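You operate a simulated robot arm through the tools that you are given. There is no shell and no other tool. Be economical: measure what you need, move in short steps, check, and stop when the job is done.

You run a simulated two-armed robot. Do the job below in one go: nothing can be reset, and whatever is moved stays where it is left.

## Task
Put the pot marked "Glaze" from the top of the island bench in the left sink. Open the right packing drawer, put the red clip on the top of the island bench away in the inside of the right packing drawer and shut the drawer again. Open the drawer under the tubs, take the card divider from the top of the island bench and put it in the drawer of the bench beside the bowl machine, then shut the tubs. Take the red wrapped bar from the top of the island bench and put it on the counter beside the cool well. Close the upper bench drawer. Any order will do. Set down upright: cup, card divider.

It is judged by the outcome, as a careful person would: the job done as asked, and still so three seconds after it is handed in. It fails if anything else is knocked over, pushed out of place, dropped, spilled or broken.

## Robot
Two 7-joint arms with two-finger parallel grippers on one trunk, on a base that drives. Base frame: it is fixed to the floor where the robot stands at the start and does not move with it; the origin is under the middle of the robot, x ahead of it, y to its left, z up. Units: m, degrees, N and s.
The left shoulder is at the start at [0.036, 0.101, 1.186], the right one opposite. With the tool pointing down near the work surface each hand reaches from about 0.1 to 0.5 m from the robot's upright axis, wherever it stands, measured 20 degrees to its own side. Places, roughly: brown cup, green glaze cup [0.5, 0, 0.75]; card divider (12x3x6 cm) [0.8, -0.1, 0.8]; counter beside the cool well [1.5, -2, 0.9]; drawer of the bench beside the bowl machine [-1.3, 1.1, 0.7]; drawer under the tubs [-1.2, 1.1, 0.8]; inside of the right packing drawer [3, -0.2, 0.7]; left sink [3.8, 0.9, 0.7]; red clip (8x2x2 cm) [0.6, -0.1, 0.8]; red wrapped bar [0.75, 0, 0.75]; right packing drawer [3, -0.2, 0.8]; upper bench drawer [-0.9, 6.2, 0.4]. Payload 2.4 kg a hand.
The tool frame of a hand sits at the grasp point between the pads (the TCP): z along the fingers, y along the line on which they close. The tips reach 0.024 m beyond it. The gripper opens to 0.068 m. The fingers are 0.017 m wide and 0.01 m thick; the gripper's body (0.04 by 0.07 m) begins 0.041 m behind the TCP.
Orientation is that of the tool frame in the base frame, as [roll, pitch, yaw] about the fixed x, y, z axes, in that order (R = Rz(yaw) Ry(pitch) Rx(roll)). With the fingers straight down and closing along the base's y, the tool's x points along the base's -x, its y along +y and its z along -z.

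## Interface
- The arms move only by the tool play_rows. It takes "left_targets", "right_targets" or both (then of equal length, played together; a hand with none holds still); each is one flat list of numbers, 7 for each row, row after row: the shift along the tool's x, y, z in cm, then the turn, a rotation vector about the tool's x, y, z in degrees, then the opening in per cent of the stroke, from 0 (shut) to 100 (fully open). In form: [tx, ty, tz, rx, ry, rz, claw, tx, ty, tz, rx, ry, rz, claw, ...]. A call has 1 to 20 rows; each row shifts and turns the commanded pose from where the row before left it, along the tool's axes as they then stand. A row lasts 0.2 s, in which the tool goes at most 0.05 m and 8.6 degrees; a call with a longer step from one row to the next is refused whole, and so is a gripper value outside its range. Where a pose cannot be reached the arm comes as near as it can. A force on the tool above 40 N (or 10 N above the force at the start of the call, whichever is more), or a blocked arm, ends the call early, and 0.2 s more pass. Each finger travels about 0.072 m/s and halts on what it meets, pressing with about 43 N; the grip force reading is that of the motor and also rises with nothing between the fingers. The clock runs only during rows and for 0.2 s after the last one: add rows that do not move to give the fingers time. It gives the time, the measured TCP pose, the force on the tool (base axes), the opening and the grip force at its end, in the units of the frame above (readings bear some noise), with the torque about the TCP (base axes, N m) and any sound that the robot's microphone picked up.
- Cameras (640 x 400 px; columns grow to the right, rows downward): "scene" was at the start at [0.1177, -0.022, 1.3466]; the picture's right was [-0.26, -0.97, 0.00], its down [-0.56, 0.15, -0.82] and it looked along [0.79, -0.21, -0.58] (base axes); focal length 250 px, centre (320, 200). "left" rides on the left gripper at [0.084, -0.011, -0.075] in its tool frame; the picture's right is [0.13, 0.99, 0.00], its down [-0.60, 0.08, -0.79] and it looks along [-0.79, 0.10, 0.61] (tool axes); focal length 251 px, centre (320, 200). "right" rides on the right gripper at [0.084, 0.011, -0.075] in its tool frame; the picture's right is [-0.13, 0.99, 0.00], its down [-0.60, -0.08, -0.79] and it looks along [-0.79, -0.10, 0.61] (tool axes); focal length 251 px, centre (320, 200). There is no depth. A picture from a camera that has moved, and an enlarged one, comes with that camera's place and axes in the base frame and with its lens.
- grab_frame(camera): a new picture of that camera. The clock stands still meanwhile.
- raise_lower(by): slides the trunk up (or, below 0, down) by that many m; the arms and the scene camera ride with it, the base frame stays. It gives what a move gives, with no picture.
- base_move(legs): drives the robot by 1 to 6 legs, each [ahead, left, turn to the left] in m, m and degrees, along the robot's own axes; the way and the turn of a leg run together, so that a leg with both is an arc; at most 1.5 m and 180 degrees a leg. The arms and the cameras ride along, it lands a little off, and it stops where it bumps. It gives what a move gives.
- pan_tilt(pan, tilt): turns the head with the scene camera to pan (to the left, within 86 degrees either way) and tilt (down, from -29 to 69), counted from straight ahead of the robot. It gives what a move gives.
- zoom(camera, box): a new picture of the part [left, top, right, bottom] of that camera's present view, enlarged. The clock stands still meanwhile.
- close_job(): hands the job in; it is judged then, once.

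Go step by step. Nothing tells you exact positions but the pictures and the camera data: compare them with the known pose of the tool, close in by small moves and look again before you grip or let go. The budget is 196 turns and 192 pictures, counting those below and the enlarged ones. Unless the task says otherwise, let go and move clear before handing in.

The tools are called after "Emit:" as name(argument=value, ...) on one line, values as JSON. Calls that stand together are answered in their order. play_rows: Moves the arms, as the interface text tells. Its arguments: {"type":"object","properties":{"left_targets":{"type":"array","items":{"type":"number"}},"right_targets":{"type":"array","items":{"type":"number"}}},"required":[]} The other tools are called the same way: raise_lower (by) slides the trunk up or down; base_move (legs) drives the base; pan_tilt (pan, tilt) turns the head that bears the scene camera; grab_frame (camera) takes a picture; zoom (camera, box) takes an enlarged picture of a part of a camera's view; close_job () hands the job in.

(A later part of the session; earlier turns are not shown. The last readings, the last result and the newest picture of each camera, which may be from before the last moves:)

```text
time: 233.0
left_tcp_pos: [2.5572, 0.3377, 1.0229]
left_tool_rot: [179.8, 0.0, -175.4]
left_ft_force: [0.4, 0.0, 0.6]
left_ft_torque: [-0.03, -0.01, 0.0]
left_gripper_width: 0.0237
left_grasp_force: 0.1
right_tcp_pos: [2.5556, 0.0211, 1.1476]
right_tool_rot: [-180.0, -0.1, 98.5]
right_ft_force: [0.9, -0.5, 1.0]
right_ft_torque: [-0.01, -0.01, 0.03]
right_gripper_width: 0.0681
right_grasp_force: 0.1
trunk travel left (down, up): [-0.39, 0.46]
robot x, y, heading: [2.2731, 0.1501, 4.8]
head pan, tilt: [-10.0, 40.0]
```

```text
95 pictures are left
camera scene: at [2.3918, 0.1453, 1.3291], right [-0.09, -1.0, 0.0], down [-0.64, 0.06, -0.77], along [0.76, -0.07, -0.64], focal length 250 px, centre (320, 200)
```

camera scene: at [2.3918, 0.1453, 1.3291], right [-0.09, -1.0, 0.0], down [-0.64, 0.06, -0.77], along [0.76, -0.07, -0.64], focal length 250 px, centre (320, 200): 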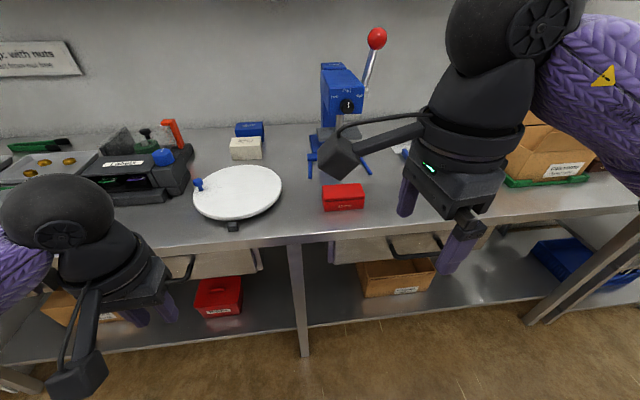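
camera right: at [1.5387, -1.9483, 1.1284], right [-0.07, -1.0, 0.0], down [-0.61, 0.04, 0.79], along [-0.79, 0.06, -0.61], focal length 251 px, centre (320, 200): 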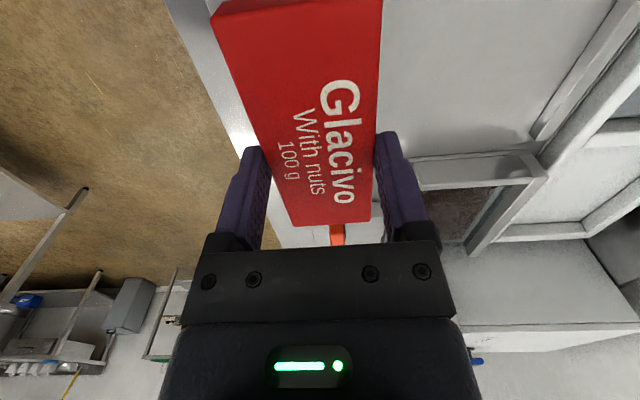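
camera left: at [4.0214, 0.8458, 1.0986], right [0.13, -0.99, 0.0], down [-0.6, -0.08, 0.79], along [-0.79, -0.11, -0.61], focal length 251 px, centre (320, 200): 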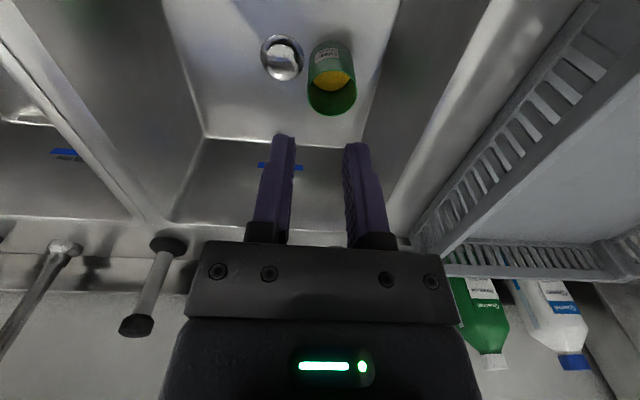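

The drawer handle is a dark bow at ≈(2.83,-0.16,0.77). I back the base off a bit and turn the right hand to point forward, fingers closing vertically.

Emit:
base_move(legs=[[-0.22, -0.16, -4.7]])

Emit:
play_rows(right_targets=[0, 4, 2, 0, 0, 0, 100, 0, 4, 2, 0, 0, 0, 100, 0, 4, 2, 0, 0, 0, 100, 0, 0, 0, -8.5, 0, 0, 100, 0, 0, 0, -8.5, 0, 0, 100, 0, 0, 0, -8.5, 0, 0, 100, 0, 0, 0, -8.5, 0, 0, 100, 0, 0, 0, -8.5, 0, 0, 100, 0, 0, 0, -8.5, 0, 0, 100, 0, 0, 0, -8.5, 0, 0, 100, 0, 0, 0, -8.5, 0, 0, 100, 0, 0, 0, -8.5, 0, 0, 100, 0, 0, 0, -8.5, 0, 0, 100, 0, 0, 0, -5, 0, 0, 100])

Emit:
grab_frame(camera="scene")

```text
time: 234.9
left_tcp_pos: [2.3508, 0.1443, 1.0235]
left_tool_rot: [179.9, -0.1, -179.8]
left_ft_force: [-0.2, -0.6, -0.2]
left_ft_torque: [0.0, 0.03, -0.01]
left_gripper_width: 0.0238
left_grasp_force: 0.2
right_tcp_pos: [2.3268, -0.1722, 1.1483]
right_tool_rot: [-179.9, -0.1, 93.8]
right_ft_force: [-1.1, -1.1, 0.8]
right_ft_torque: [-0.02, -0.03, 0.02]
right_gripper_width: 0.0678
right_grasp_force: 0.1
trunk travel left (down, up): [-0.39, 0.46]
robot x, y, heading: [2.0541, -0.0188, 0.2]
head pan, tilt: [-10.0, 40.0]
```

```text
time: 237.9
left_tcp_pos: [2.3519, 0.1459, 1.0241]
left_tool_rot: [179.9, 0.0, -179.8]
left_ft_force: [0.5, -0.5, -0.4]
left_ft_torque: [-0.05, 0.01, 0.03]
left_gripper_width: 0.0239
left_grasp_force: 0.1
right_tcp_pos: [2.4483, -0.1597, 1.1026]
right_tool_rot: [109.4, 0.1, 96.5]
right_ft_force: [1.7, -0.2, -0.3]
right_ft_torque: [0.0, -0.01, 0.03]
right_gripper_width: 0.0682
right_grasp_force: 0.1
right hand out of reach, approached as far as the arm can: row 11, 12, 13, 14
trunk travel left (down, up): [-0.39, 0.46]
robot x, y, heading: [2.0522, -0.0195, -0.1]
head pan, tilt: [-10.0, 40.0]
```

```text
94 pictures are left
camera scene: at [2.1719, -0.0343, 1.3291], right [-0.17, -0.99, 0.0], down [-0.63, 0.11, -0.77], along [0.75, -0.13, -0.64], focal length 250 px, centre (320, 200)
```

scene: 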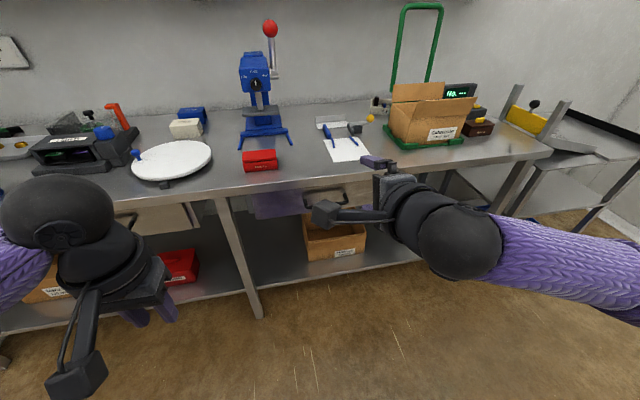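

Handle triangulates to ≈(2.832,-0.166,0.775). I zoom on it and lower the hand to that height, finishing the tilt.

Emit:
zoom(camera="scene", box=[230, 150, 400, 270])

Emit:
play_rows(right_targets=[0, -3.5, 0, 0, 0, 0, 100, 0, -3.5, -1, 0, 0, 0, 100, 0, -3.5, -1, 0, 0, 0, 100, 0, -3.5, -1, 0, 0, 0, 100, 0, -3.5, -1, 0, 0, 0, 100, 0, -3.5, -1, -6, 0, 0, 100, 0, -3.5, -1, -6, 0, 0, 100, 0, -3, -1, -6, 0, 0, 100, 0, -2, -1, 0, 0, 0, 100])

Emit:
grab_frame(camera="scene")

```text
3.33 times, centred on (315, 210) of scene
camera zoom: at [2.1719, -0.0343, 1.3291], right [-0.17, -0.99, 0.0], down [-0.63, 0.11, -0.77], along [0.75, -0.13, -0.64], focal length 833 px, centre (337, 167)
```

zoom: 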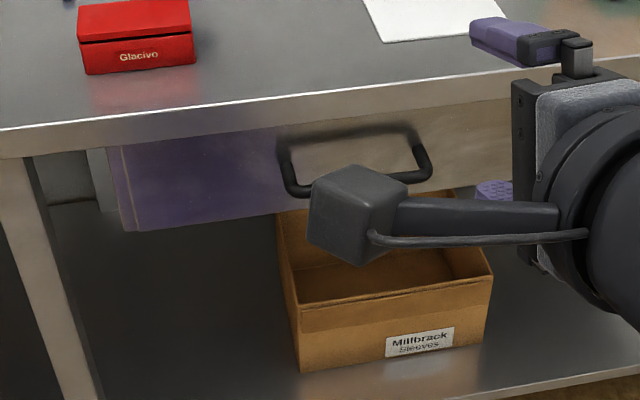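

```text
time: 239.9
left_tcp_pos: [2.3521, 0.1446, 1.0228]
left_tool_rot: [179.9, 0.1, -179.8]
left_ft_force: [-1.5, -0.2, 0.0]
left_ft_torque: [0.0, -0.02, -0.03]
left_gripper_width: 0.024
left_grasp_force: 0.0
right_tcp_pos: [2.4476, -0.1597, 1.1029]
right_tool_rot: [109.5, 0.1, 96.5]
right_ft_force: [-0.8, -0.9, -0.7]
right_ft_torque: [-0.01, -0.02, 0.01]
right_gripper_width: 0.0682
right_grasp_force: 0.1
right hand out of reach, approached as far as the arm can: row 1, 2, 3, 4, 5, 6, 7, 8, 9
trunk travel left (down, up): [-0.39, 0.46]
robot x, y, heading: [2.0533, -0.0222, 0.5]
head pan, tilt: [-10.0, 40.0]
```

```text
92 pictures are left
camera scene: at [2.172, -0.0342, 1.3291], right [-0.17, -0.99, 0.0], down [-0.63, 0.11, -0.77], along [0.75, -0.13, -0.64], focal length 250 px, centre (320, 200)
```

scene: 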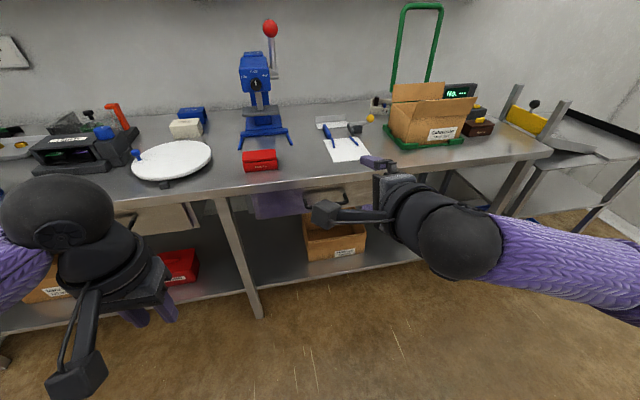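

That pose can't lower further; a ~45° tilt will suit the bow handle (it protrudes ~6 cm, just in front of the bench edge). I ease the tilt, lower, and tuck the left hand up and back.

Emit:
play_rows(left_targets=[2, 0, -3, 0, 0, 0, 35, 2, 0, -3, 0, 0, 0, 35, 2, 0, -3, 0, 0, 0, 35, 2, 0, -3, 0, 0, 0, 35, 0, 0, -3, 0, 0, 0, 35, 0, 0, 0, 0, 0, 0, 35, 0, 0, 0, 0, 0, 0, 35, 0, 0, 0, 0, 0, 0, 35], right_targets=[0, 0, 0, 8.5, 0, 0, 100, 0, 0, 0, 8.5, 0, 0, 100, 0, 0, 0, 8.5, 0, 0, 100, 0, -2.8, 2.8, 0, 0, 0, 100, 0, -2.8, 2.8, 0, 0, 0, 100, 0, -2.8, 2.8, 0, 0, 0, 100, 0, -2.8, 2.8, 0, 0, 0, 100, 0, -2.8, 2.8, 0, 0, 0, 100])

Emit:
raise_lower(by=-0.12)

Emit:
grab_frame(camera="right")

```text
time: 241.7
left_tcp_pos: [2.2742, 0.1471, 1.1733]
left_tool_rot: [179.9, 0.0, -179.8]
left_ft_force: [-0.6, 0.4, 0.1]
left_ft_torque: [-0.03, 0.01, -0.03]
left_gripper_width: 0.0238
left_grasp_force: 0.1
right_tcp_pos: [2.451, -0.1617, 0.9084]
right_tool_rot: [135.3, -0.1, 96.5]
right_ft_force: [0.1, 0.8, -0.7]
right_ft_torque: [0.01, -0.04, 0.01]
right_gripper_width: 0.0679
right_grasp_force: 0.1
trunk travel left (down, up): [-0.39, 0.46]
robot x, y, heading: [2.0559, -0.023, 0.0]
head pan, tilt: [-10.0, 40.0]
```

```text
time: 243.2
left_tcp_pos: [2.2722, 0.1448, 1.054]
left_tool_rot: [179.9, -0.1, -179.8]
left_ft_force: [0.4, 0.5, 0.3]
left_ft_torque: [0.02, 0.01, -0.01]
left_gripper_width: 0.0236
left_grasp_force: 0.0
right_tcp_pos: [2.4477, -0.1617, 0.7628]
right_tool_rot: [139.2, -0.5, 96.5]
right_ft_force: [0.0, 0.4, 0.0]
right_ft_torque: [0.02, 0.01, 0.02]
right_gripper_width: 0.0681
right_grasp_force: 0.1
trunk travel left (down, up): [-0.27, 0.58]
robot x, y, heading: [2.0529, -0.0246, 0.2]
head pan, tilt: [-10.0, 40.0]
```

```text
91 pictures are left
camera right: at [2.3981, -0.0826, 0.826], right [0.76, -0.05, 0.65], down [-0.5, -0.67, 0.54], along [0.41, -0.74, -0.53], focal length 251 px, centre (320, 200)
```

right: 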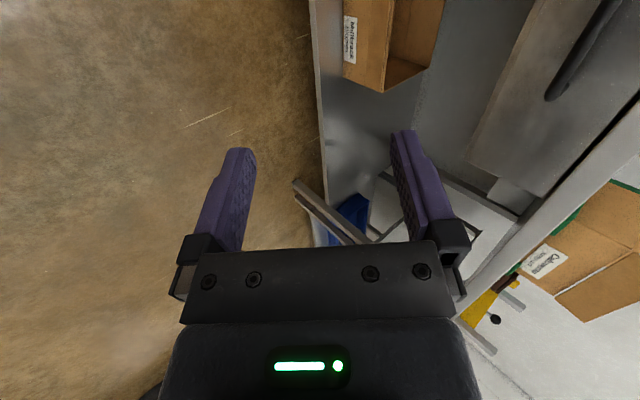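

I raise the hand slightly and drive forward until the fingers are just above and in front of the handle.

Emit:
play_rows(right_targets=[0, 1.4, -1.6, 0, 0, 0, 100, 0, 1.4, -1.6, 0, 0, 0, 100])

Emit:
base_move(legs=[[0.3, 0, 0]])

Emit:
pan_tilt(pan=-12, tilt=55)

Emit:
grab_frame(camera="scene")

Emit:
grab_frame(camera="right")

```text
time: 243.8
left_tcp_pos: [2.2717, 0.1452, 1.0541]
left_tool_rot: [179.8, 0.0, -179.8]
left_ft_force: [0.2, -0.3, -0.7]
left_ft_torque: [-0.02, -0.01, 0.02]
left_gripper_width: 0.0238
left_grasp_force: 0.0
right_tcp_pos: [2.4471, -0.1627, 0.8023]
right_tool_rot: [139.3, -0.4, 96.7]
right_ft_force: [-0.5, 0.3, -0.7]
right_ft_torque: [0.02, 0.03, 0.0]
right_gripper_width: 0.068
right_grasp_force: 0.0
trunk travel left (down, up): [-0.27, 0.58]
robot x, y, heading: [2.0557, -0.0213, 0.4]
head pan, tilt: [-10.0, 40.0]
```

```text
time: 245.9
left_tcp_pos: [2.5695, 0.1433, 1.053]
left_tool_rot: [179.8, -0.1, 179.9]
left_ft_force: [-0.2, 0.1, -0.1]
left_ft_torque: [0.06, -0.01, -0.02]
left_gripper_width: 0.0241
left_grasp_force: 0.0
right_tcp_pos: [2.7439, -0.163, 0.8028]
right_tool_rot: [139.1, -0.4, 96.3]
right_ft_force: [-0.2, 0.3, -0.5]
right_ft_torque: [0.0, -0.01, 0.0]
right_gripper_width: 0.068
right_grasp_force: 0.2
trunk travel left (down, up): [-0.27, 0.58]
robot x, y, heading: [2.3479, -0.0192, -0.3]
head pan, tilt: [-10.0, 40.0]
```

```text
time: 246.6
left_tcp_pos: [2.5693, 0.1437, 1.0531]
left_tool_rot: [179.9, 0.0, 179.9]
left_ft_force: [-0.2, -0.3, 0.6]
left_ft_torque: [0.0, 0.0, -0.01]
left_gripper_width: 0.0238
left_grasp_force: 0.1
right_tcp_pos: [2.7439, -0.1645, 0.8034]
right_tool_rot: [139.3, -0.4, 96.3]
right_ft_force: [0.0, 0.5, 0.2]
right_ft_torque: [-0.01, 0.01, -0.03]
right_gripper_width: 0.0681
right_grasp_force: 0.0
trunk travel left (down, up): [-0.27, 0.58]
robot x, y, heading: [2.3481, -0.0187, -0.5]
head pan, tilt: [-12.0, 55.0]
```

```text
90 pictures are left
camera scene: at [2.4776, -0.0347, 1.1872], right [-0.21, -0.98, 0.0], down [-0.8, 0.17, -0.57], along [0.56, -0.12, -0.82], focal length 250 px, centre (320, 200)
```

scene: 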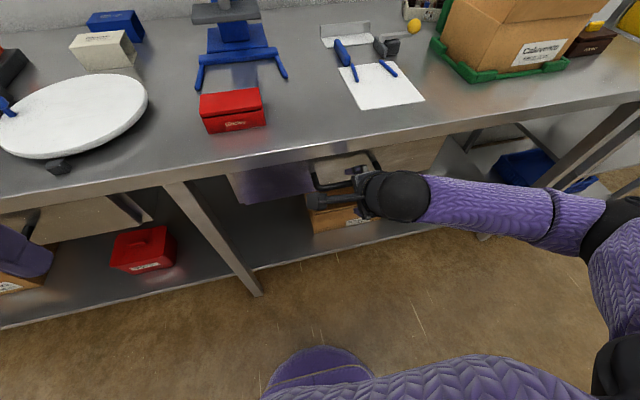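

```text
89 pictures are left
camera right: at [2.6945, -0.085, 0.8662], right [0.76, -0.05, 0.65], down [-0.51, -0.67, 0.54], along [0.4, -0.74, -0.53], focal length 251 px, centre (320, 200)
```

right: 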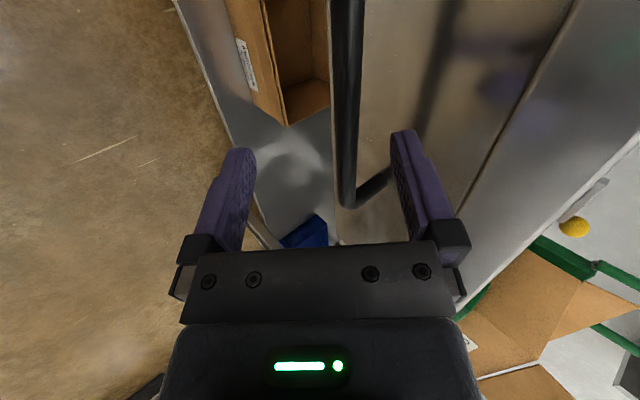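

The bar lies between the fingers; I need ~4.5 cm along the fingers and 1.5 cm across, then close on it.

Emit:
play_rows(right_targets=[0, 0.5, 1.5, 0, 0, 0, 100, 0, 0.5, 1.5, 0, 0, 0, 100, 0, 0.5, 1.5, 0, 0, 0, 100, 0, 0, 0, 0, 0, 0, 100])

Emit:
grab_frame(camera="right")

```text
time: 247.6
left_tcp_pos: [2.5642, 0.1434, 1.0533]
left_tool_rot: [180.0, 0.3, 179.7]
left_ft_force: [0.8, -0.2, -0.1]
left_ft_torque: [-0.02, 0.0, -0.02]
left_gripper_width: 0.0238
left_grasp_force: 0.0
right_tcp_pos: [2.7793, -0.1602, 0.7832]
right_tool_rot: [138.6, -0.5, 96.2]
right_ft_force: [-31.6, -4.0, 25.1]
right_ft_torque: [-0.02, -1.49, -0.23]
right_gripper_width: 0.0626
right_grasp_force: 0.0
trunk travel left (down, up): [-0.27, 0.58]
robot x, y, heading: [2.3515, -0.0264, -0.2]
head pan, tilt: [-12.0, 55.0]
stopped in row 4 (right hand): the force on the tool passed its limit at 50 N (the readings are from after the stop); the commanded pose is now the measured one
```

```text
88 pictures are left
camera right: at [2.7297, -0.0811, 0.8459], right [0.75, -0.05, 0.65], down [-0.51, -0.67, 0.54], along [0.41, -0.74, -0.53], focal length 251 px, centre (320, 200)
```

right: 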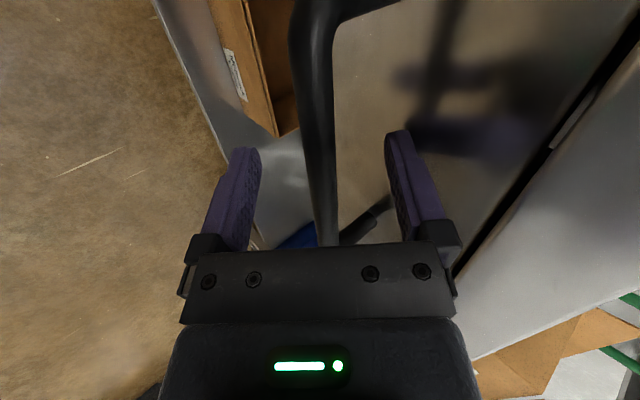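

The front fingertip touches the drawer face; the bar is between the fingers. I close on it.

Emit:
play_rows(right_targets=[0, -0.2, -0.6, 0, 0, 0, 80, 0, 0, 0, 0, 0, 0, 50, 0, 0, 0, 0, 0, 0, 20, 0, 0, 0, 0, 0, 0, 0, 0, 0, 0, 0, 0, 0, 0, 0, 0, 0, 0, 0, 0, 0])

Emit:
grab_frame(camera="right")

```text
time: 249.0
left_tcp_pos: [2.5686, 0.1433, 1.053]
left_tool_rot: [180.0, 0.0, 179.9]
left_ft_force: [-0.2, -0.8, 1.1]
left_ft_torque: [-0.01, -0.01, -0.02]
left_gripper_width: 0.0236
left_grasp_force: 0.1
right_tcp_pos: [2.7778, -0.1607, 0.7819]
right_tool_rot: [138.9, -0.6, 96.2]
right_ft_force: [1.2, 1.0, 9.0]
right_ft_torque: [0.54, -0.01, -0.39]
right_gripper_width: 0.0143
right_grasp_force: 33.7
trunk travel left (down, up): [-0.27, 0.58]
robot x, y, heading: [2.3505, -0.0212, -0.0]
head pan, tilt: [-12.0, 55.0]
```

```text
87 pictures are left
camera right: at [2.728, -0.0819, 0.8463], right [0.76, -0.05, 0.65], down [-0.51, -0.67, 0.54], along [0.41, -0.74, -0.53], focal length 251 px, centre (320, 200)
```

right: 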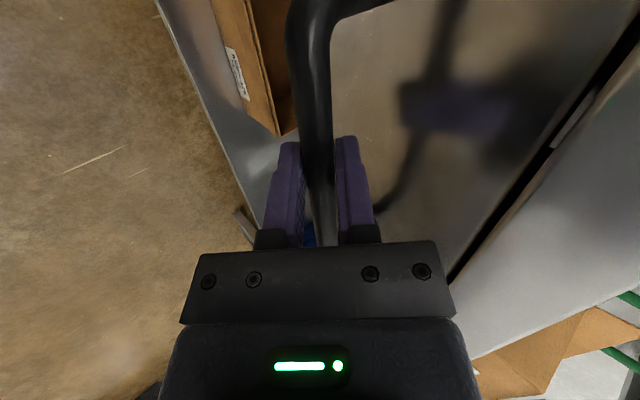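

Handle gripped (14 mm bar). I pull the drawer open by driving the base back.

Emit:
base_move(legs=[[-0.25, 0, 0]])

Emit:
grab_frame(camera="scene")

```text
time: 250.8
left_tcp_pos: [2.3194, 0.1428, 1.0539]
left_tool_rot: [179.8, 0.0, 180.0]
left_ft_force: [-1.7, -0.3, 0.1]
left_ft_torque: [-0.01, -0.01, -0.03]
left_gripper_width: 0.0239
left_grasp_force: 0.1
right_tcp_pos: [2.5295, -0.1617, 0.7827]
right_tool_rot: [139.2, -0.5, 96.2]
right_ft_force: [-0.3, -27.2, 4.8]
right_ft_torque: [0.16, -0.02, -0.67]
right_gripper_width: 0.0147
right_grasp_force: 33.9
trunk travel left (down, up): [-0.27, 0.58]
robot x, y, heading: [2.1018, -0.0175, -0.2]
head pan, tilt: [-12.0, 55.0]
```

```text
86 pictures are left
camera scene: at [2.2274, -0.037, 1.1871], right [-0.21, -0.98, 0.0], down [-0.8, 0.17, -0.57], along [0.56, -0.12, -0.82], focal length 250 px, centre (320, 200)
```

scene: 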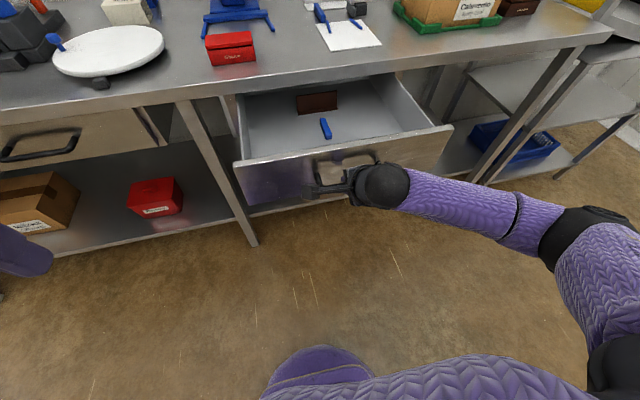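

Drawer open by 25 cm. I release the handle and withdraw along the fingers.

Emit:
play_rows(right_targets=[0, 0, 0, 0, 0, 0, 40, 0, 0, 0, 0, 0, 0, 80, 0, 0, 0, 0, 0, 0, 100, 0, 0, 0, 0, 0, 0, 100, 0, 0, -3, 0, 0, 0, 100, 0, 0, -4, 0, 0, 0, 100, 0, 0, -4, 0, 0, 0, 100, 0, 0, -4, 0, 0, 0, 100])

Emit:
raise_lower(by=0.12)

Emit:
base_move(legs=[[-0.15, 0, 0]])

Emit:
grab_frame(camera="scene")

```text
time: 252.6
left_tcp_pos: [2.3191, 0.1443, 1.0528]
left_tool_rot: [179.9, 0.0, 179.9]
left_ft_force: [-0.8, 0.5, 0.5]
left_ft_torque: [0.01, 0.0, -0.02]
left_gripper_width: 0.024
left_grasp_force: 0.1
right_tcp_pos: [2.4503, -0.1708, 0.8897]
right_tool_rot: [139.0, -0.4, 96.3]
right_ft_force: [0.0, 0.7, -0.1]
right_ft_torque: [0.03, -0.04, -0.01]
right_gripper_width: 0.0677
right_grasp_force: 0.1
right hand out of reach, approached as far as the arm can: row 8
trunk travel left (down, up): [-0.27, 0.58]
robot x, y, heading: [2.0999, -0.0214, -0.1]
head pan, tilt: [-12.0, 55.0]
```

```text
time: 254.1
left_tcp_pos: [2.3202, 0.1434, 1.1716]
left_tool_rot: [179.9, 0.0, 179.9]
left_ft_force: [-0.1, 0.2, 0.2]
left_ft_torque: [0.0, 0.02, 0.01]
left_gripper_width: 0.0239
left_grasp_force: 0.0
right_tcp_pos: [2.4507, -0.1719, 1.0114]
right_tool_rot: [139.1, -0.4, 96.3]
right_ft_force: [0.1, 0.1, 0.9]
right_ft_torque: [0.02, 0.03, 0.02]
right_gripper_width: 0.0683
right_grasp_force: 0.0
trunk travel left (down, up): [-0.39, 0.46]
robot x, y, heading: [2.102, -0.0184, -0.1]
head pan, tilt: [-12.0, 55.0]
```

```text
time: 255.5
left_tcp_pos: [2.167, 0.1456, 1.1732]
left_tool_rot: [179.9, -0.1, 179.9]
left_ft_force: [-0.3, -0.5, -0.3]
left_ft_torque: [-0.04, 0.02, -0.02]
left_gripper_width: 0.0238
left_grasp_force: 0.2
right_tcp_pos: [2.2976, -0.1722, 1.0119]
right_tool_rot: [139.1, -0.3, 96.3]
right_ft_force: [-0.2, -0.6, -0.6]
right_ft_torque: [0.02, 0.01, -0.01]
right_gripper_width: 0.0678
right_grasp_force: 0.0
trunk travel left (down, up): [-0.39, 0.46]
robot x, y, heading: [1.9496, -0.0185, -0.1]
head pan, tilt: [-12.0, 55.0]
```

```text
85 pictures are left
camera scene: at [2.0526, -0.0339, 1.3085], right [-0.21, -0.98, 0.0], down [-0.8, 0.17, -0.57], along [0.56, -0.12, -0.82], focal length 250 px, centre (320, 200)
```

scene: 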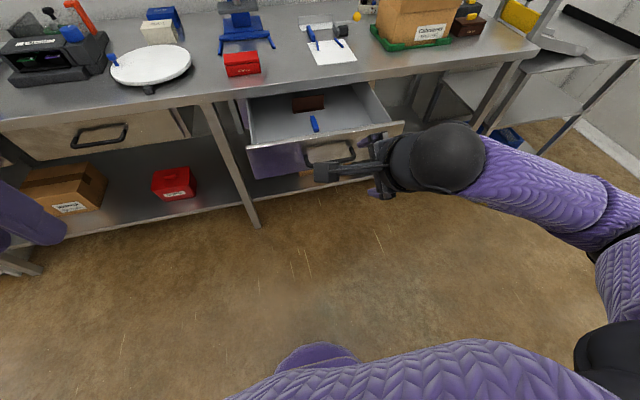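

The drawer stays open. Now I reset both wrists (pointing down, closing along the robot's forward axis) and drive to the island for clip and divider.

Emit:
play_rows(left_targets=[-4, 0, 2, 0, 0, 0, 60, -4, 0, 2, 0, 0, 0, 100, -4, 0, 2, 0, 0, 0, 100, 0, 0, 0, 0, 0, -8.5, 100, 0, 0, 0, 0, 0, -8.5, 100, 0, 0, 0, 0, 0, -8.5, 100, 0, 0, 0, 0, 0, -8.5, 100, 0, 0, 0, 0, 0, -8.5, 100, 0, 0, 0, 0, 0, -8.5, 100, 0, 0, 0, 0, 0, -8.5, 100, 0, 0, 0, 0, 0, -8.5, 100, 0, 0, 0, 0, 0, -8.5, 100, 0, 0, 0, 0, 0, -8.5, 100, 0, 0, 0, 0, 0, -5, 100], right_targets=[0, 0, 0, 8.2, 0, 0, 100, 0, 0, 0, 8.2, 0, 0, 100, 0, 0, 0, 8.2, 0, 0, 100, 0, 0, 0, 8.2, 0, 0, 100, 0, 0, 0, 8.2, 0, 0, 100, 0, 0, 0, 0, 0, 0, 100, 0, 0, 0, 0, 0, 0, 100, 0, 0, 0, 0, 0, 0, 100, 0, 0, 0, 0, 0, 0, 100, 0, 0, 0, 0, 0, 0, 100, 0, 0, 0, 0, 0, 0, 100, 0, 0, 0, 0, 0, 0, 100, 0, 0, 0, 0, 0, 0, 100, 0, 0, 0, 0, 0, 0, 100])

Emit:
base_move(legs=[[0, -0.95, 0], [0, 0, 90], [0, 1.2, 0]])

Emit:
pan_tilt(pan=0, tilt=45)

Emit:
grab_frame(camera="scene")

```text
time: 258.5
left_tcp_pos: [2.2872, 0.1445, 1.1139]
left_tool_rot: [-180.0, 0.1, -89.9]
left_ft_force: [-0.9, 0.5, -0.3]
left_ft_torque: [0.0, 0.01, 0.0]
left_gripper_width: 0.0681
left_grasp_force: 0.0
right_tcp_pos: [2.2979, -0.1722, 1.0117]
right_tool_rot: [-180.0, -0.3, 96.3]
right_ft_force: [-0.6, 0.0, -0.6]
right_ft_torque: [0.0, 0.01, 0.0]
right_gripper_width: 0.0679
right_grasp_force: 0.0
trunk travel left (down, up): [-0.39, 0.46]
robot x, y, heading: [1.9478, -0.0174, 0.0]
head pan, tilt: [-12.0, 55.0]
```

```text
time: 272.8
left_tcp_pos: [0.6104, -0.6305, 1.1143]
left_tool_rot: [179.9, 0.1, 0.1]
left_ft_force: [0.2, 0.1, 0.2]
left_ft_torque: [-0.02, 0.0, 0.02]
left_gripper_width: 0.0678
left_grasp_force: 0.0
right_tcp_pos: [0.9269, -0.6177, 1.012]
right_tool_rot: [-179.8, -0.4, -173.6]
right_ft_force: [-0.5, -0.3, -0.2]
right_ft_torque: [0.03, 0.02, -0.04]
right_gripper_width: 0.0681
right_grasp_force: 0.1
trunk travel left (down, up): [-0.39, 0.46]
robot x, y, heading: [0.7734, -0.9666, 89.8]
head pan, tilt: [-12.0, 55.0]
```

```text
time: 273.5
left_tcp_pos: [0.6116, -0.6315, 1.1148]
left_tool_rot: [180.0, 0.1, 0.1]
left_ft_force: [-1.0, 0.1, -0.2]
left_ft_torque: [-0.02, 0.02, 0.03]
left_gripper_width: 0.0681
left_grasp_force: 0.1
right_tcp_pos: [0.9269, -0.6169, 1.011]
right_tool_rot: [-179.9, -0.3, -173.5]
right_ft_force: [-0.4, 1.0, 0.2]
right_ft_torque: [0.02, 0.01, 0.01]
right_gripper_width: 0.0679
right_grasp_force: 0.1
trunk travel left (down, up): [-0.39, 0.46]
robot x, y, heading: [0.7758, -0.9674, 89.8]
head pan, tilt: [0.0, 45.0]
```

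```text
84 pictures are left
camera scene: at [0.7757, -0.8542, 1.3218], right [1.0, 0.0, 0.0], down [0.0, -0.71, -0.71], along [0.0, 0.71, -0.71], focal length 250 px, centre (320, 200)
```

scene: 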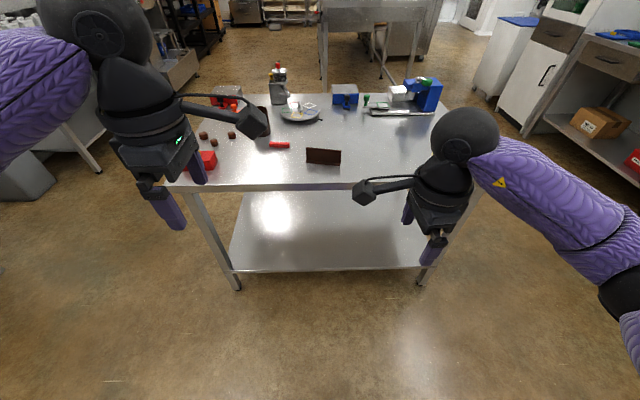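

I drive up to the bench and check the positions of clip and divider.

Emit:
base_move(legs=[[0.49, 0, 0]])

Emit:
zoom(camera="scene", box=[200, 180, 400, 320])

Emit:
grab_frame(camera="right")

Emit:
grab_frame(camera="left")

```text
time: 276.5
left_tcp_pos: [0.6194, -0.1296, 1.1142]
left_tool_rot: [-180.0, 0.1, -0.9]
left_ft_force: [-0.1, 0.7, 0.4]
left_ft_torque: [0.01, 0.02, -0.01]
left_gripper_width: 0.0682
left_grasp_force: 0.0
right_tcp_pos: [0.9356, -0.1227, 1.012]
right_tool_rot: [-180.0, -0.5, -174.6]
right_ft_force: [-1.0, 0.7, 1.1]
right_ft_torque: [-0.01, -0.03, -0.01]
right_gripper_width: 0.068
right_grasp_force: 0.0
trunk travel left (down, up): [-0.39, 0.46]
robot x, y, heading: [0.7763, -0.4719, 89.2]
head pan, tilt: [0.0, 45.0]
```

```text
2.86 times, centred on (300, 250) of scene
camera zoom: at [0.7809, -0.3563, 1.3218], right [1.0, -0.02, 0.0], down [-0.01, -0.71, -0.71], along [0.01, 0.71, -0.71], focal length 714 px, centre (377, 57)
```

zoom: 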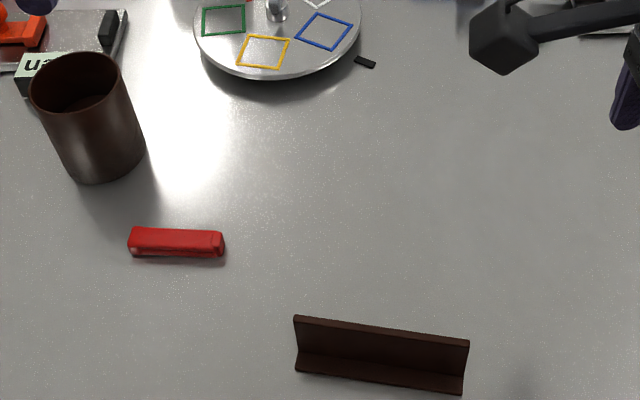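

```text
82 pictures are left
camera right: at [0.8519, -0.1194, 1.0859], right [0.03, 1.0, 0.0], down [0.61, -0.02, 0.79], along [0.79, -0.03, -0.61], focal length 251 px, centre (320, 200)
```

right: 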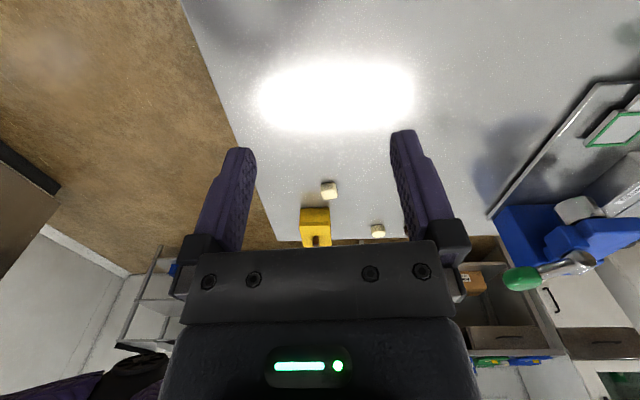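

```text
81 pictures are left
camera left: at [0.7049, -0.1205, 1.1884], right [0.11, -0.99, 0.0], down [-0.6, -0.07, 0.79], along [-0.79, -0.09, -0.61], focal length 251 px, centre (320, 200)
```

left: 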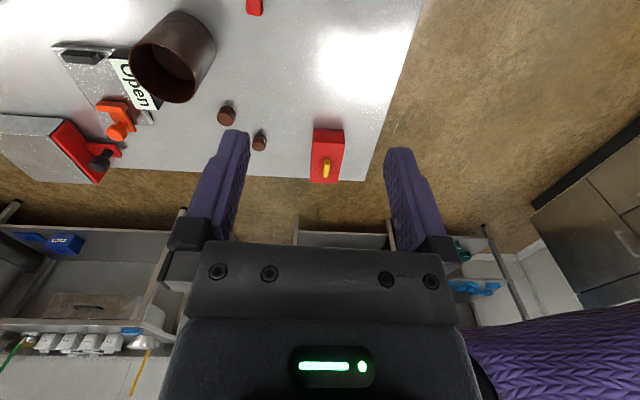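

Clip top centre ≈(0.625,-0.053), long axis -5°; divider plate top centre ≈(0.787,-0.148), z 0.86, axis -9°. I bring both hands above them.

Emit:
play_rows(left_targets=[0, 0, 3, 0, 0, 3.8, 60, 0, 0, 3.5, 0, 0, 0, 60, 0, -1.92, 3.7, 0, 0, 0, 60, 0, -1.92, 3.7, 0, 0, 0, 60, 0, -1.92, 3.7, 0, 0, 0, 60, 0, -1.92, 3.7, 0, 0, 0, 60, 0, 0, 0, 0, 0, 0, 60], right_targets=[0, 0, 1, 0, 0, 7.25, 100, 0, 0, 1, 0, 0, 7.25, 100, 3.58, -1.2, 2.25, 0, 0, 0, 100, 3.58, -1.2, 2.25, 0, 0, 0, 100, 3.58, -1.2, 2.25, 0, 0, 0, 100, 3.58, -1.2, 2.25, 0, 0, 0, 70, 0, 0, 0, 0, 0, 0, 60])

Emit:
grab_frame(camera="left")

Emit:
grab_frame(camera="right")

```text
time: 278.1
left_tcp_pos: [0.6216, -0.0554, 0.8989]
left_tool_rot: [-179.9, 0.1, -4.7]
left_ft_force: [0.2, -1.4, 0.4]
left_ft_torque: [-0.02, 0.01, 0.01]
left_gripper_width: 0.0409
left_grasp_force: 0.0
right_tcp_pos: [0.7844, -0.1471, 0.9006]
right_tool_rot: [-179.8, -0.4, 171.0]
right_ft_force: [0.0, -0.1, 0.7]
right_ft_torque: [0.0, 0.01, 0.0]
right_gripper_width: 0.0407
right_grasp_force: 0.1
trunk travel left (down, up): [-0.39, 0.46]
robot x, y, heading: [0.7794, -0.4758, 89.1]
head pan, tilt: [0.0, 45.0]
```

```text
80 pictures are left
camera left: at [0.708, -0.0507, 0.9744], right [0.05, -1.0, 0.0], down [-0.61, -0.03, 0.79], along [-0.79, -0.04, -0.61], focal length 251 px, centre (320, 200)
```

left: 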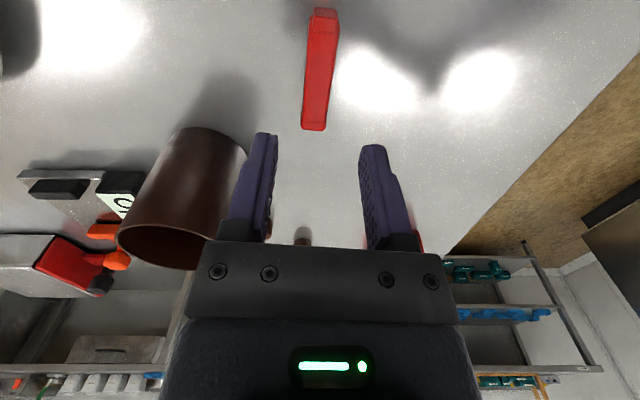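

```text
79 pictures are left
camera right: at [0.7045, -0.1226, 0.9747], right [0.28, 0.96, 0.0], down [0.59, -0.17, 0.79], along [0.76, -0.23, -0.61], focal length 251 px, centre (320, 200)
```

right: 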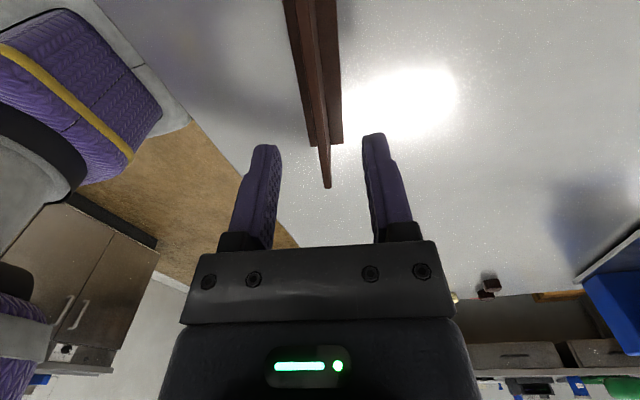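

Both are well aligned. I descend both hands and close.

Emit:
play_rows(left_targets=[0.6, 0.1, 2.5, 0, 0, 0, 60, 0, 0, 2.5, 0, 0, 0, 60, 0, 0, 1.4, 0, 0, 0, 60, 0, 0, 0.6, 0, 0, 0, 60, 0, 0, 0, 0, 0, 0, 30, 0, 0, 0, 0, 0, 0, 0, 0, 0, 0, 0, 0, 0, 0, 0, 0, 0, 0, 0, 0, 0, 0, 0, 0, 0, 0, 0, 0], right_targets=[0, 0, 2, 0, 0, 0, 60, 0, 0, 2, 0, 0, 0, 60, 0, 0, 1.1, 0, 0, 0, 60, 0, 0, 0, 0, 0, 0, 60, 0, 0, 0, 0, 0, 0, 30, 0, 0, 0, 0, 0, 0, 0, 0, 0, 0, 0, 0, 0, 0, 0, 0, 0, 0, 0, 0, 0, 0, 0, 0, 0, 0, 0, 0])

Emit:
zoom(camera="scene", box=[200, 160, 400, 320])

```text
time: 280.1
left_tcp_pos: [0.6284, -0.0562, 0.8307]
left_tool_rot: [179.9, 0.1, -4.8]
left_ft_force: [-0.1, -0.2, 0.6]
left_ft_torque: [-0.04, 0.01, 0.01]
left_gripper_width: 0.0174
left_grasp_force: 35.8
right_tcp_pos: [0.7858, -0.1495, 0.851]
right_tool_rot: [-179.8, -0.4, 171.1]
right_ft_force: [0.3, 0.4, -0.4]
right_ft_torque: [-0.01, 0.0, 0.02]
right_gripper_width: 0.0047
right_grasp_force: 27.7
trunk travel left (down, up): [-0.39, 0.46]
robot x, y, heading: [0.7778, -0.4727, 89.2]
head pan, tilt: [0.0, 45.0]
```

```text
2.50 times, centred on (300, 240) of scene
camera zoom: at [0.7808, -0.3566, 1.3218], right [1.0, -0.02, 0.0], down [-0.01, -0.71, -0.71], along [0.01, 0.71, -0.71], focal length 624 px, centre (370, 100)
```

zoom: 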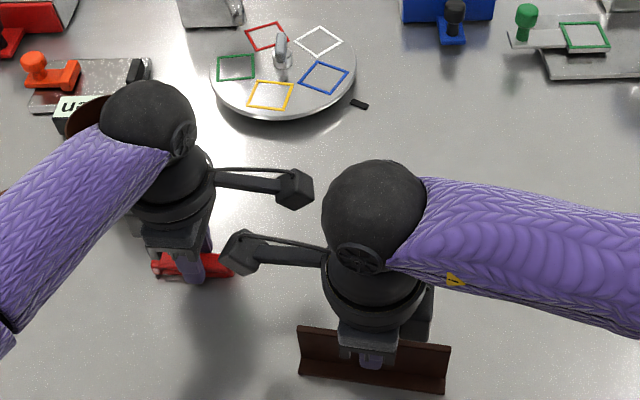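

Both are gripped. I lift slowly and check.

Emit:
play_rows(left_targets=[0, 0, -0.5, 0, 0, 0, 0, 0, 0, -1, 0, 0, 0, 0, 0, 0, -1.5, 0, 0, 0, 0, 0, 0, -2, 0, 0, 0, 0, 0, 0, -2, 0, 0, 0, 0, 0, 0, -2, 0, 0, 0, 0, 0, 0, -2, 0, 0, 0, 0, 0, 0, -1, 0, 0, 0, 0], right_targets=[0, 0, -0.5, 0, 0, 0, 0, 0, 0, -1, 0, 0, 0, 0, 0, 0, -1.5, 0, 0, 0, 0, 0, 0, -2, 0, 0, 0, 0, 0, 0, -2, 0, 0, 0, 0, 0, 0, -2, 0, 0, 0, 0, 0, 0, -2, 0, 0, 0, 0, 0, 0, -1, 0, 0, 0, 0])

Emit:
grab_frame(camera="left")

Emit:
grab_frame(camera="right")

```text
time: 281.9
left_tcp_pos: [0.6309, -0.0577, 0.9496]
left_tool_rot: [179.9, 0.0, -4.7]
left_ft_force: [-0.3, 0.8, -0.5]
left_ft_torque: [-0.01, 0.04, 0.02]
left_gripper_width: 0.0174
left_grasp_force: 35.1
right_tcp_pos: [0.7854, -0.1478, 0.9713]
right_tool_rot: [-179.7, -0.4, 171.0]
right_ft_force: [-0.1, -0.4, -0.3]
right_ft_torque: [0.01, 0.0, -0.01]
right_gripper_width: 0.0047
right_grasp_force: 27.4
trunk travel left (down, up): [-0.39, 0.46]
robot x, y, heading: [0.7784, -0.4714, 89.4]
head pan, tilt: [0.0, 45.0]
```

```text
77 pictures are left
camera left: at [0.7173, -0.0523, 1.0256], right [0.05, -1.0, 0.0], down [-0.61, -0.03, 0.79], along [-0.79, -0.04, -0.61], focal length 251 px, centre (320, 200)
```

left: 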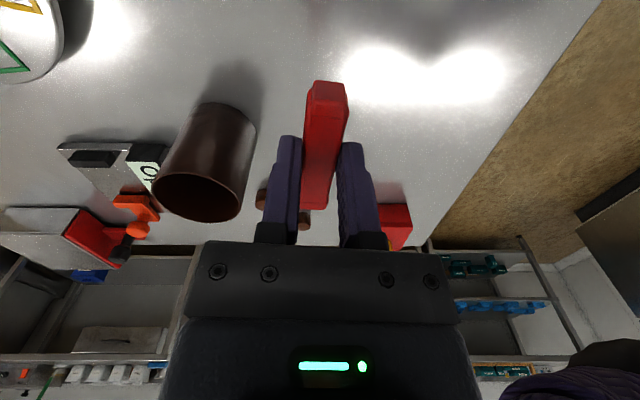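

```text
76 pictures are left
camera right: at [0.7046, -0.1232, 1.0459], right [0.28, 0.96, 0.0], down [0.59, -0.17, 0.79], along [0.76, -0.23, -0.61], focal length 251 px, centre (320, 200)
```

right: 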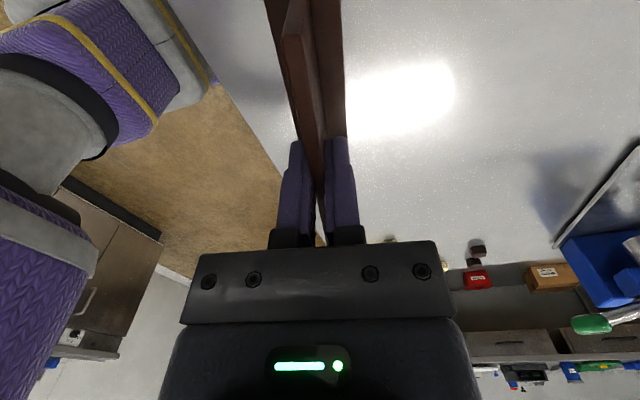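

Both are secure. I drive to the open packing drawer with the left hand (clip) to go above it.

Emit:
base_move(legs=[[-0.5, 0, 0], [0, 0, -89.5], [1.2, 0, 0], [0, 0.65, 0]])

Emit:
pan_tilt(pan=12, tilt=50)

Emit:
grab_frame(camera="scene")

```text
time: 297.6
left_tcp_pos: [2.4069, -0.2213, 0.9506]
left_tool_rot: [-179.9, 0.1, -96.7]
left_ft_force: [0.4, 1.1, 0.0]
left_ft_torque: [0.01, 0.01, -0.01]
left_gripper_width: 0.0171
left_grasp_force: 35.9
right_tcp_pos: [2.3102, -0.3717, 0.9715]
right_tool_rot: [-179.9, -0.4, 79.1]
right_ft_force: [0.2, -0.1, -0.2]
right_ft_torque: [0.03, -0.02, 0.0]
right_gripper_width: 0.0046
right_grasp_force: 27.6
trunk travel left (down, up): [-0.39, 0.46]
robot x, y, heading: [1.9834, -0.3524, -2.8]
head pan, tilt: [0.0, 45.0]
```

```text
time: 298.3
left_tcp_pos: [2.4066, -0.2217, 0.9504]
left_tool_rot: [180.0, 0.1, -96.6]
left_ft_force: [-0.9, 0.0, -0.6]
left_ft_torque: [0.0, -0.02, 0.01]
left_gripper_width: 0.0176
left_grasp_force: 36.5
right_tcp_pos: [2.31, -0.3718, 0.9712]
right_tool_rot: [-179.7, -0.4, 78.9]
right_ft_force: [0.0, 0.2, 0.1]
right_ft_torque: [0.02, 0.05, -0.01]
right_gripper_width: 0.0046
right_grasp_force: 27.5
trunk travel left (down, up): [-0.39, 0.46]
robot x, y, heading: [1.9867, -0.3522, -2.7]
head pan, tilt: [12.0, 50.0]
```

```text
75 pictures are left
camera scene: at [2.0964, -0.3423, 1.3149], right [0.16, -0.99, 0.0], down [-0.76, -0.12, -0.64], along [0.63, 0.1, -0.77], focal length 250 px, centre (320, 200)
```

scene: 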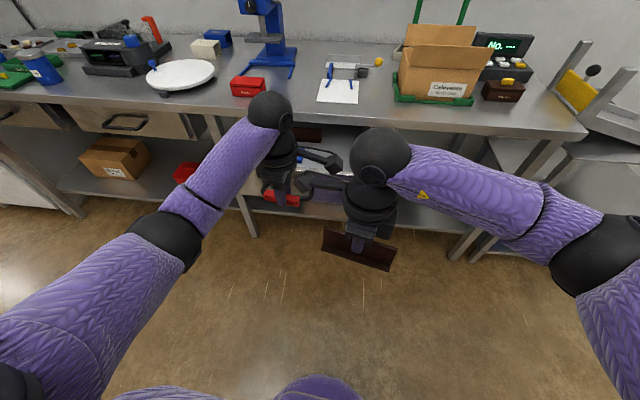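

I move the right hand (divider) aside and up, then drive so the clip is above the drawer's left part, clear of the blue item inside.

Emit:
play_rows(right_targets=[-3, 0, -1, 0, 0, 0, 0, -3, 0, -1, 0, 0, 0, 0, -3, 0, -1, 0, 0, 0, 0, -3, 0, -1, 0, 0, 0, 0])

Emit:
base_move(legs=[[0, 0.14, 2.7], [0.28, 0, 0]])

Emit:
pan_tilt(pan=5, tilt=60)

Emit:
grab_frame(camera="scene")

Emit:
grab_frame(camera="left")

```text
time: 299.3
left_tcp_pos: [2.4066, -0.2213, 0.9501]
left_tool_rot: [-180.0, 0.1, -96.6]
left_ft_force: [-0.2, -0.8, -0.1]
left_ft_torque: [-0.01, 0.0, 0.02]
left_gripper_width: 0.0175
left_grasp_force: 35.5
right_tcp_pos: [2.2864, -0.4897, 1.0112]
right_tool_rot: [-179.8, -0.3, 79.0]
right_ft_force: [0.0, 0.0, 0.1]
right_ft_torque: [-0.01, -0.02, 0.02]
right_gripper_width: 0.0048
right_grasp_force: 27.7
trunk travel left (down, up): [-0.39, 0.46]
robot x, y, heading: [1.9845, -0.3499, -3.1]
head pan, tilt: [12.0, 50.0]
```

```text
time: 302.1
left_tcp_pos: [2.6815, -0.0675, 0.9504]
left_tool_rot: [179.9, 0.1, -94.2]
left_ft_force: [0.1, 0.2, -0.2]
left_ft_torque: [0.02, -0.01, -0.02]
left_gripper_width: 0.0173
left_grasp_force: 36.2
right_tcp_pos: [2.572, -0.3418, 1.0112]
right_tool_rot: [-179.8, -0.5, 81.5]
right_ft_force: [0.6, 0.6, -0.5]
right_ft_torque: [0.0, 0.0, 0.02]
right_gripper_width: 0.0045
right_grasp_force: 27.7
trunk travel left (down, up): [-0.39, 0.46]
robot x, y, heading: [2.2684, -0.2202, -0.5]
head pan, tilt: [12.0, 50.0]
```

```text
time: 302.9
left_tcp_pos: [2.6804, -0.0682, 0.9496]
left_tool_rot: [-180.0, 0.1, -94.2]
left_ft_force: [-0.4, 0.7, 0.3]
left_ft_torque: [-0.01, 0.01, -0.01]
left_gripper_width: 0.0175
left_grasp_force: 35.9
right_tcp_pos: [2.5719, -0.3415, 1.011]
right_tool_rot: [-179.8, -0.5, 81.4]
right_ft_force: [-0.5, -0.1, -1.5]
right_ft_torque: [-0.01, 0.01, 0.03]
right_gripper_width: 0.005
right_grasp_force: 28.0
trunk travel left (down, up): [-0.39, 0.46]
robot x, y, heading: [2.2621, -0.219, -0.3]
head pan, tilt: [5.0, 60.0]
```

```text
74 pictures are left
camera scene: at [2.3673, -0.2132, 1.3024], right [0.08, -1.0, 0.0], down [-0.86, -0.07, -0.5], along [0.5, 0.04, -0.87], focal length 250 px, centre (320, 200)
```

scene: 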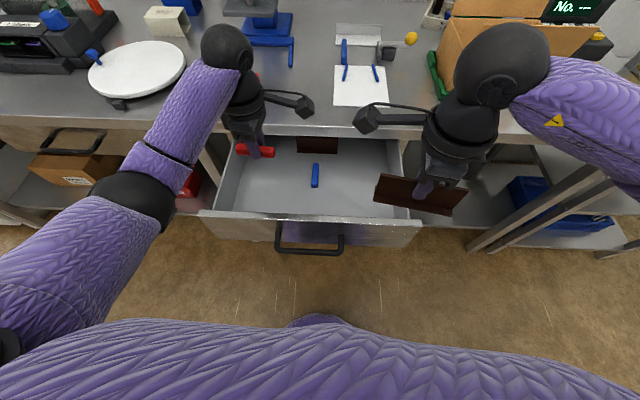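

```text
73 pictures are left
camera left: at [2.6865, -0.1528, 1.0254], right [-1.0, -0.06, 0.0], down [-0.03, 0.61, 0.79], along [-0.05, 0.79, -0.61], focal length 251 px, centre (320, 200)
```

left: 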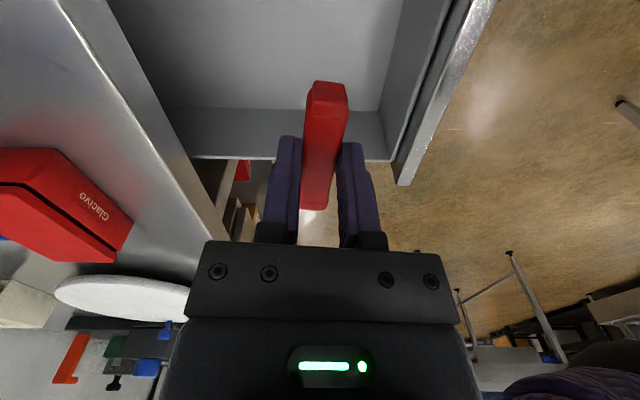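

I shift 2 cm right and lower the clip into the drawer.

Emit:
play_rows(left_targets=[1, 0, 2, 0, 0, 0, 0, 1, 0, 2, 0, 0, 0, 0, 0, 0, 2.5, 0, 0, 0, 0, 0, 0, 2.5, 0, 0, 0, 0, 0, 0, 2.5, 0, 0, 0, 0, 0, 0, 2, 0, 0, 0, 0, 0, 0, 1, 0, 0, 0, 0, 0, 0, 0, 0, 0, 0, 0])

Emit:
grab_frame(camera="left")

Emit:
zoom(camera="scene", box=[180, 80, 430, 260])

```text
time: 304.7
left_tcp_pos: [2.6784, -0.0886, 0.8051]
left_tool_rot: [-179.9, 0.2, -94.2]
left_ft_force: [1.0, 0.2, -0.3]
left_ft_torque: [-0.01, 0.01, -0.01]
left_gripper_width: 0.0172
left_grasp_force: 35.8
right_tcp_pos: [2.5712, -0.3423, 1.0105]
right_tool_rot: [-179.7, -0.4, 81.5]
right_ft_force: [0.1, 0.6, 0.0]
right_ft_torque: [0.0, 0.02, -0.03]
right_gripper_width: 0.0048
right_grasp_force: 27.7
trunk travel left (down, up): [-0.39, 0.46]
robot x, y, heading: [2.2653, -0.2181, -0.6]
head pan, tilt: [5.0, 60.0]
```

```text
72 pictures are left
camera left: at [2.6847, -0.1729, 0.8794], right [-1.0, -0.06, 0.0], down [-0.03, 0.61, 0.79], along [-0.05, 0.79, -0.61], focal length 251 px, centre (320, 200)
```

left: 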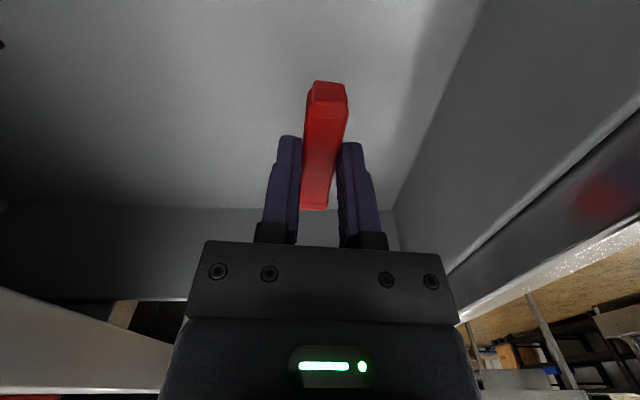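

```text
2.22 times, centred on (305, 170) of scene
camera zoom: at [2.3673, -0.2132, 1.3024], right [0.08, -1.0, 0.0], down [-0.86, -0.07, -0.5], along [0.5, 0.04, -0.87], focal length 555 px, centre (353, 267)
```

zoom: 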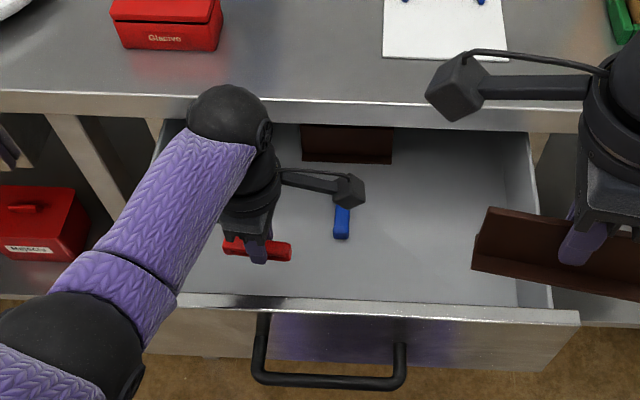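

Emit:
play_rows(left_targets=[0, 0, 0.6, 0, 0, 0, 0, 0, 0, 0.6, 0, 0, 0, 0, 0, 0, 0.4, 0, 0, 0, 0, 0, 0, 0.4, 0, 0, 0, 0, 0, 0, 0.3, 0, 0, 0, 0, 0, 0, 0, 0, 0, 0, 0])

Emit:
grab_frame(camera="left")

```text
time: 306.1
left_tcp_pos: [2.6789, -0.0872, 0.782]
left_tool_rot: [-179.9, 0.2, -94.2]
left_ft_force: [0.0, 0.2, -0.2]
left_ft_torque: [-0.01, 0.0, 0.0]
left_gripper_width: 0.0169
left_grasp_force: 35.9
right_tcp_pos: [2.5727, -0.3417, 1.0122]
right_tool_rot: [-179.8, -0.4, 81.6]
right_ft_force: [0.2, 0.8, -0.4]
right_ft_torque: [0.0, -0.04, 0.03]
right_gripper_width: 0.0048
right_grasp_force: 27.8
trunk travel left (down, up): [-0.39, 0.46]
robot x, y, heading: [2.2682, -0.2188, -0.3]
head pan, tilt: [5.0, 60.0]
```

```text
70 pictures are left
camera left: at [2.6849, -0.1723, 0.8561], right [-1.0, -0.06, 0.0], down [-0.03, 0.61, 0.79], along [-0.05, 0.79, -0.61], focal length 251 px, centre (320, 200)
```

left: 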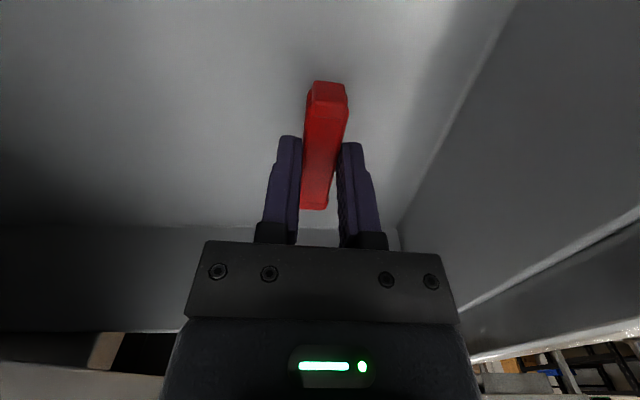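

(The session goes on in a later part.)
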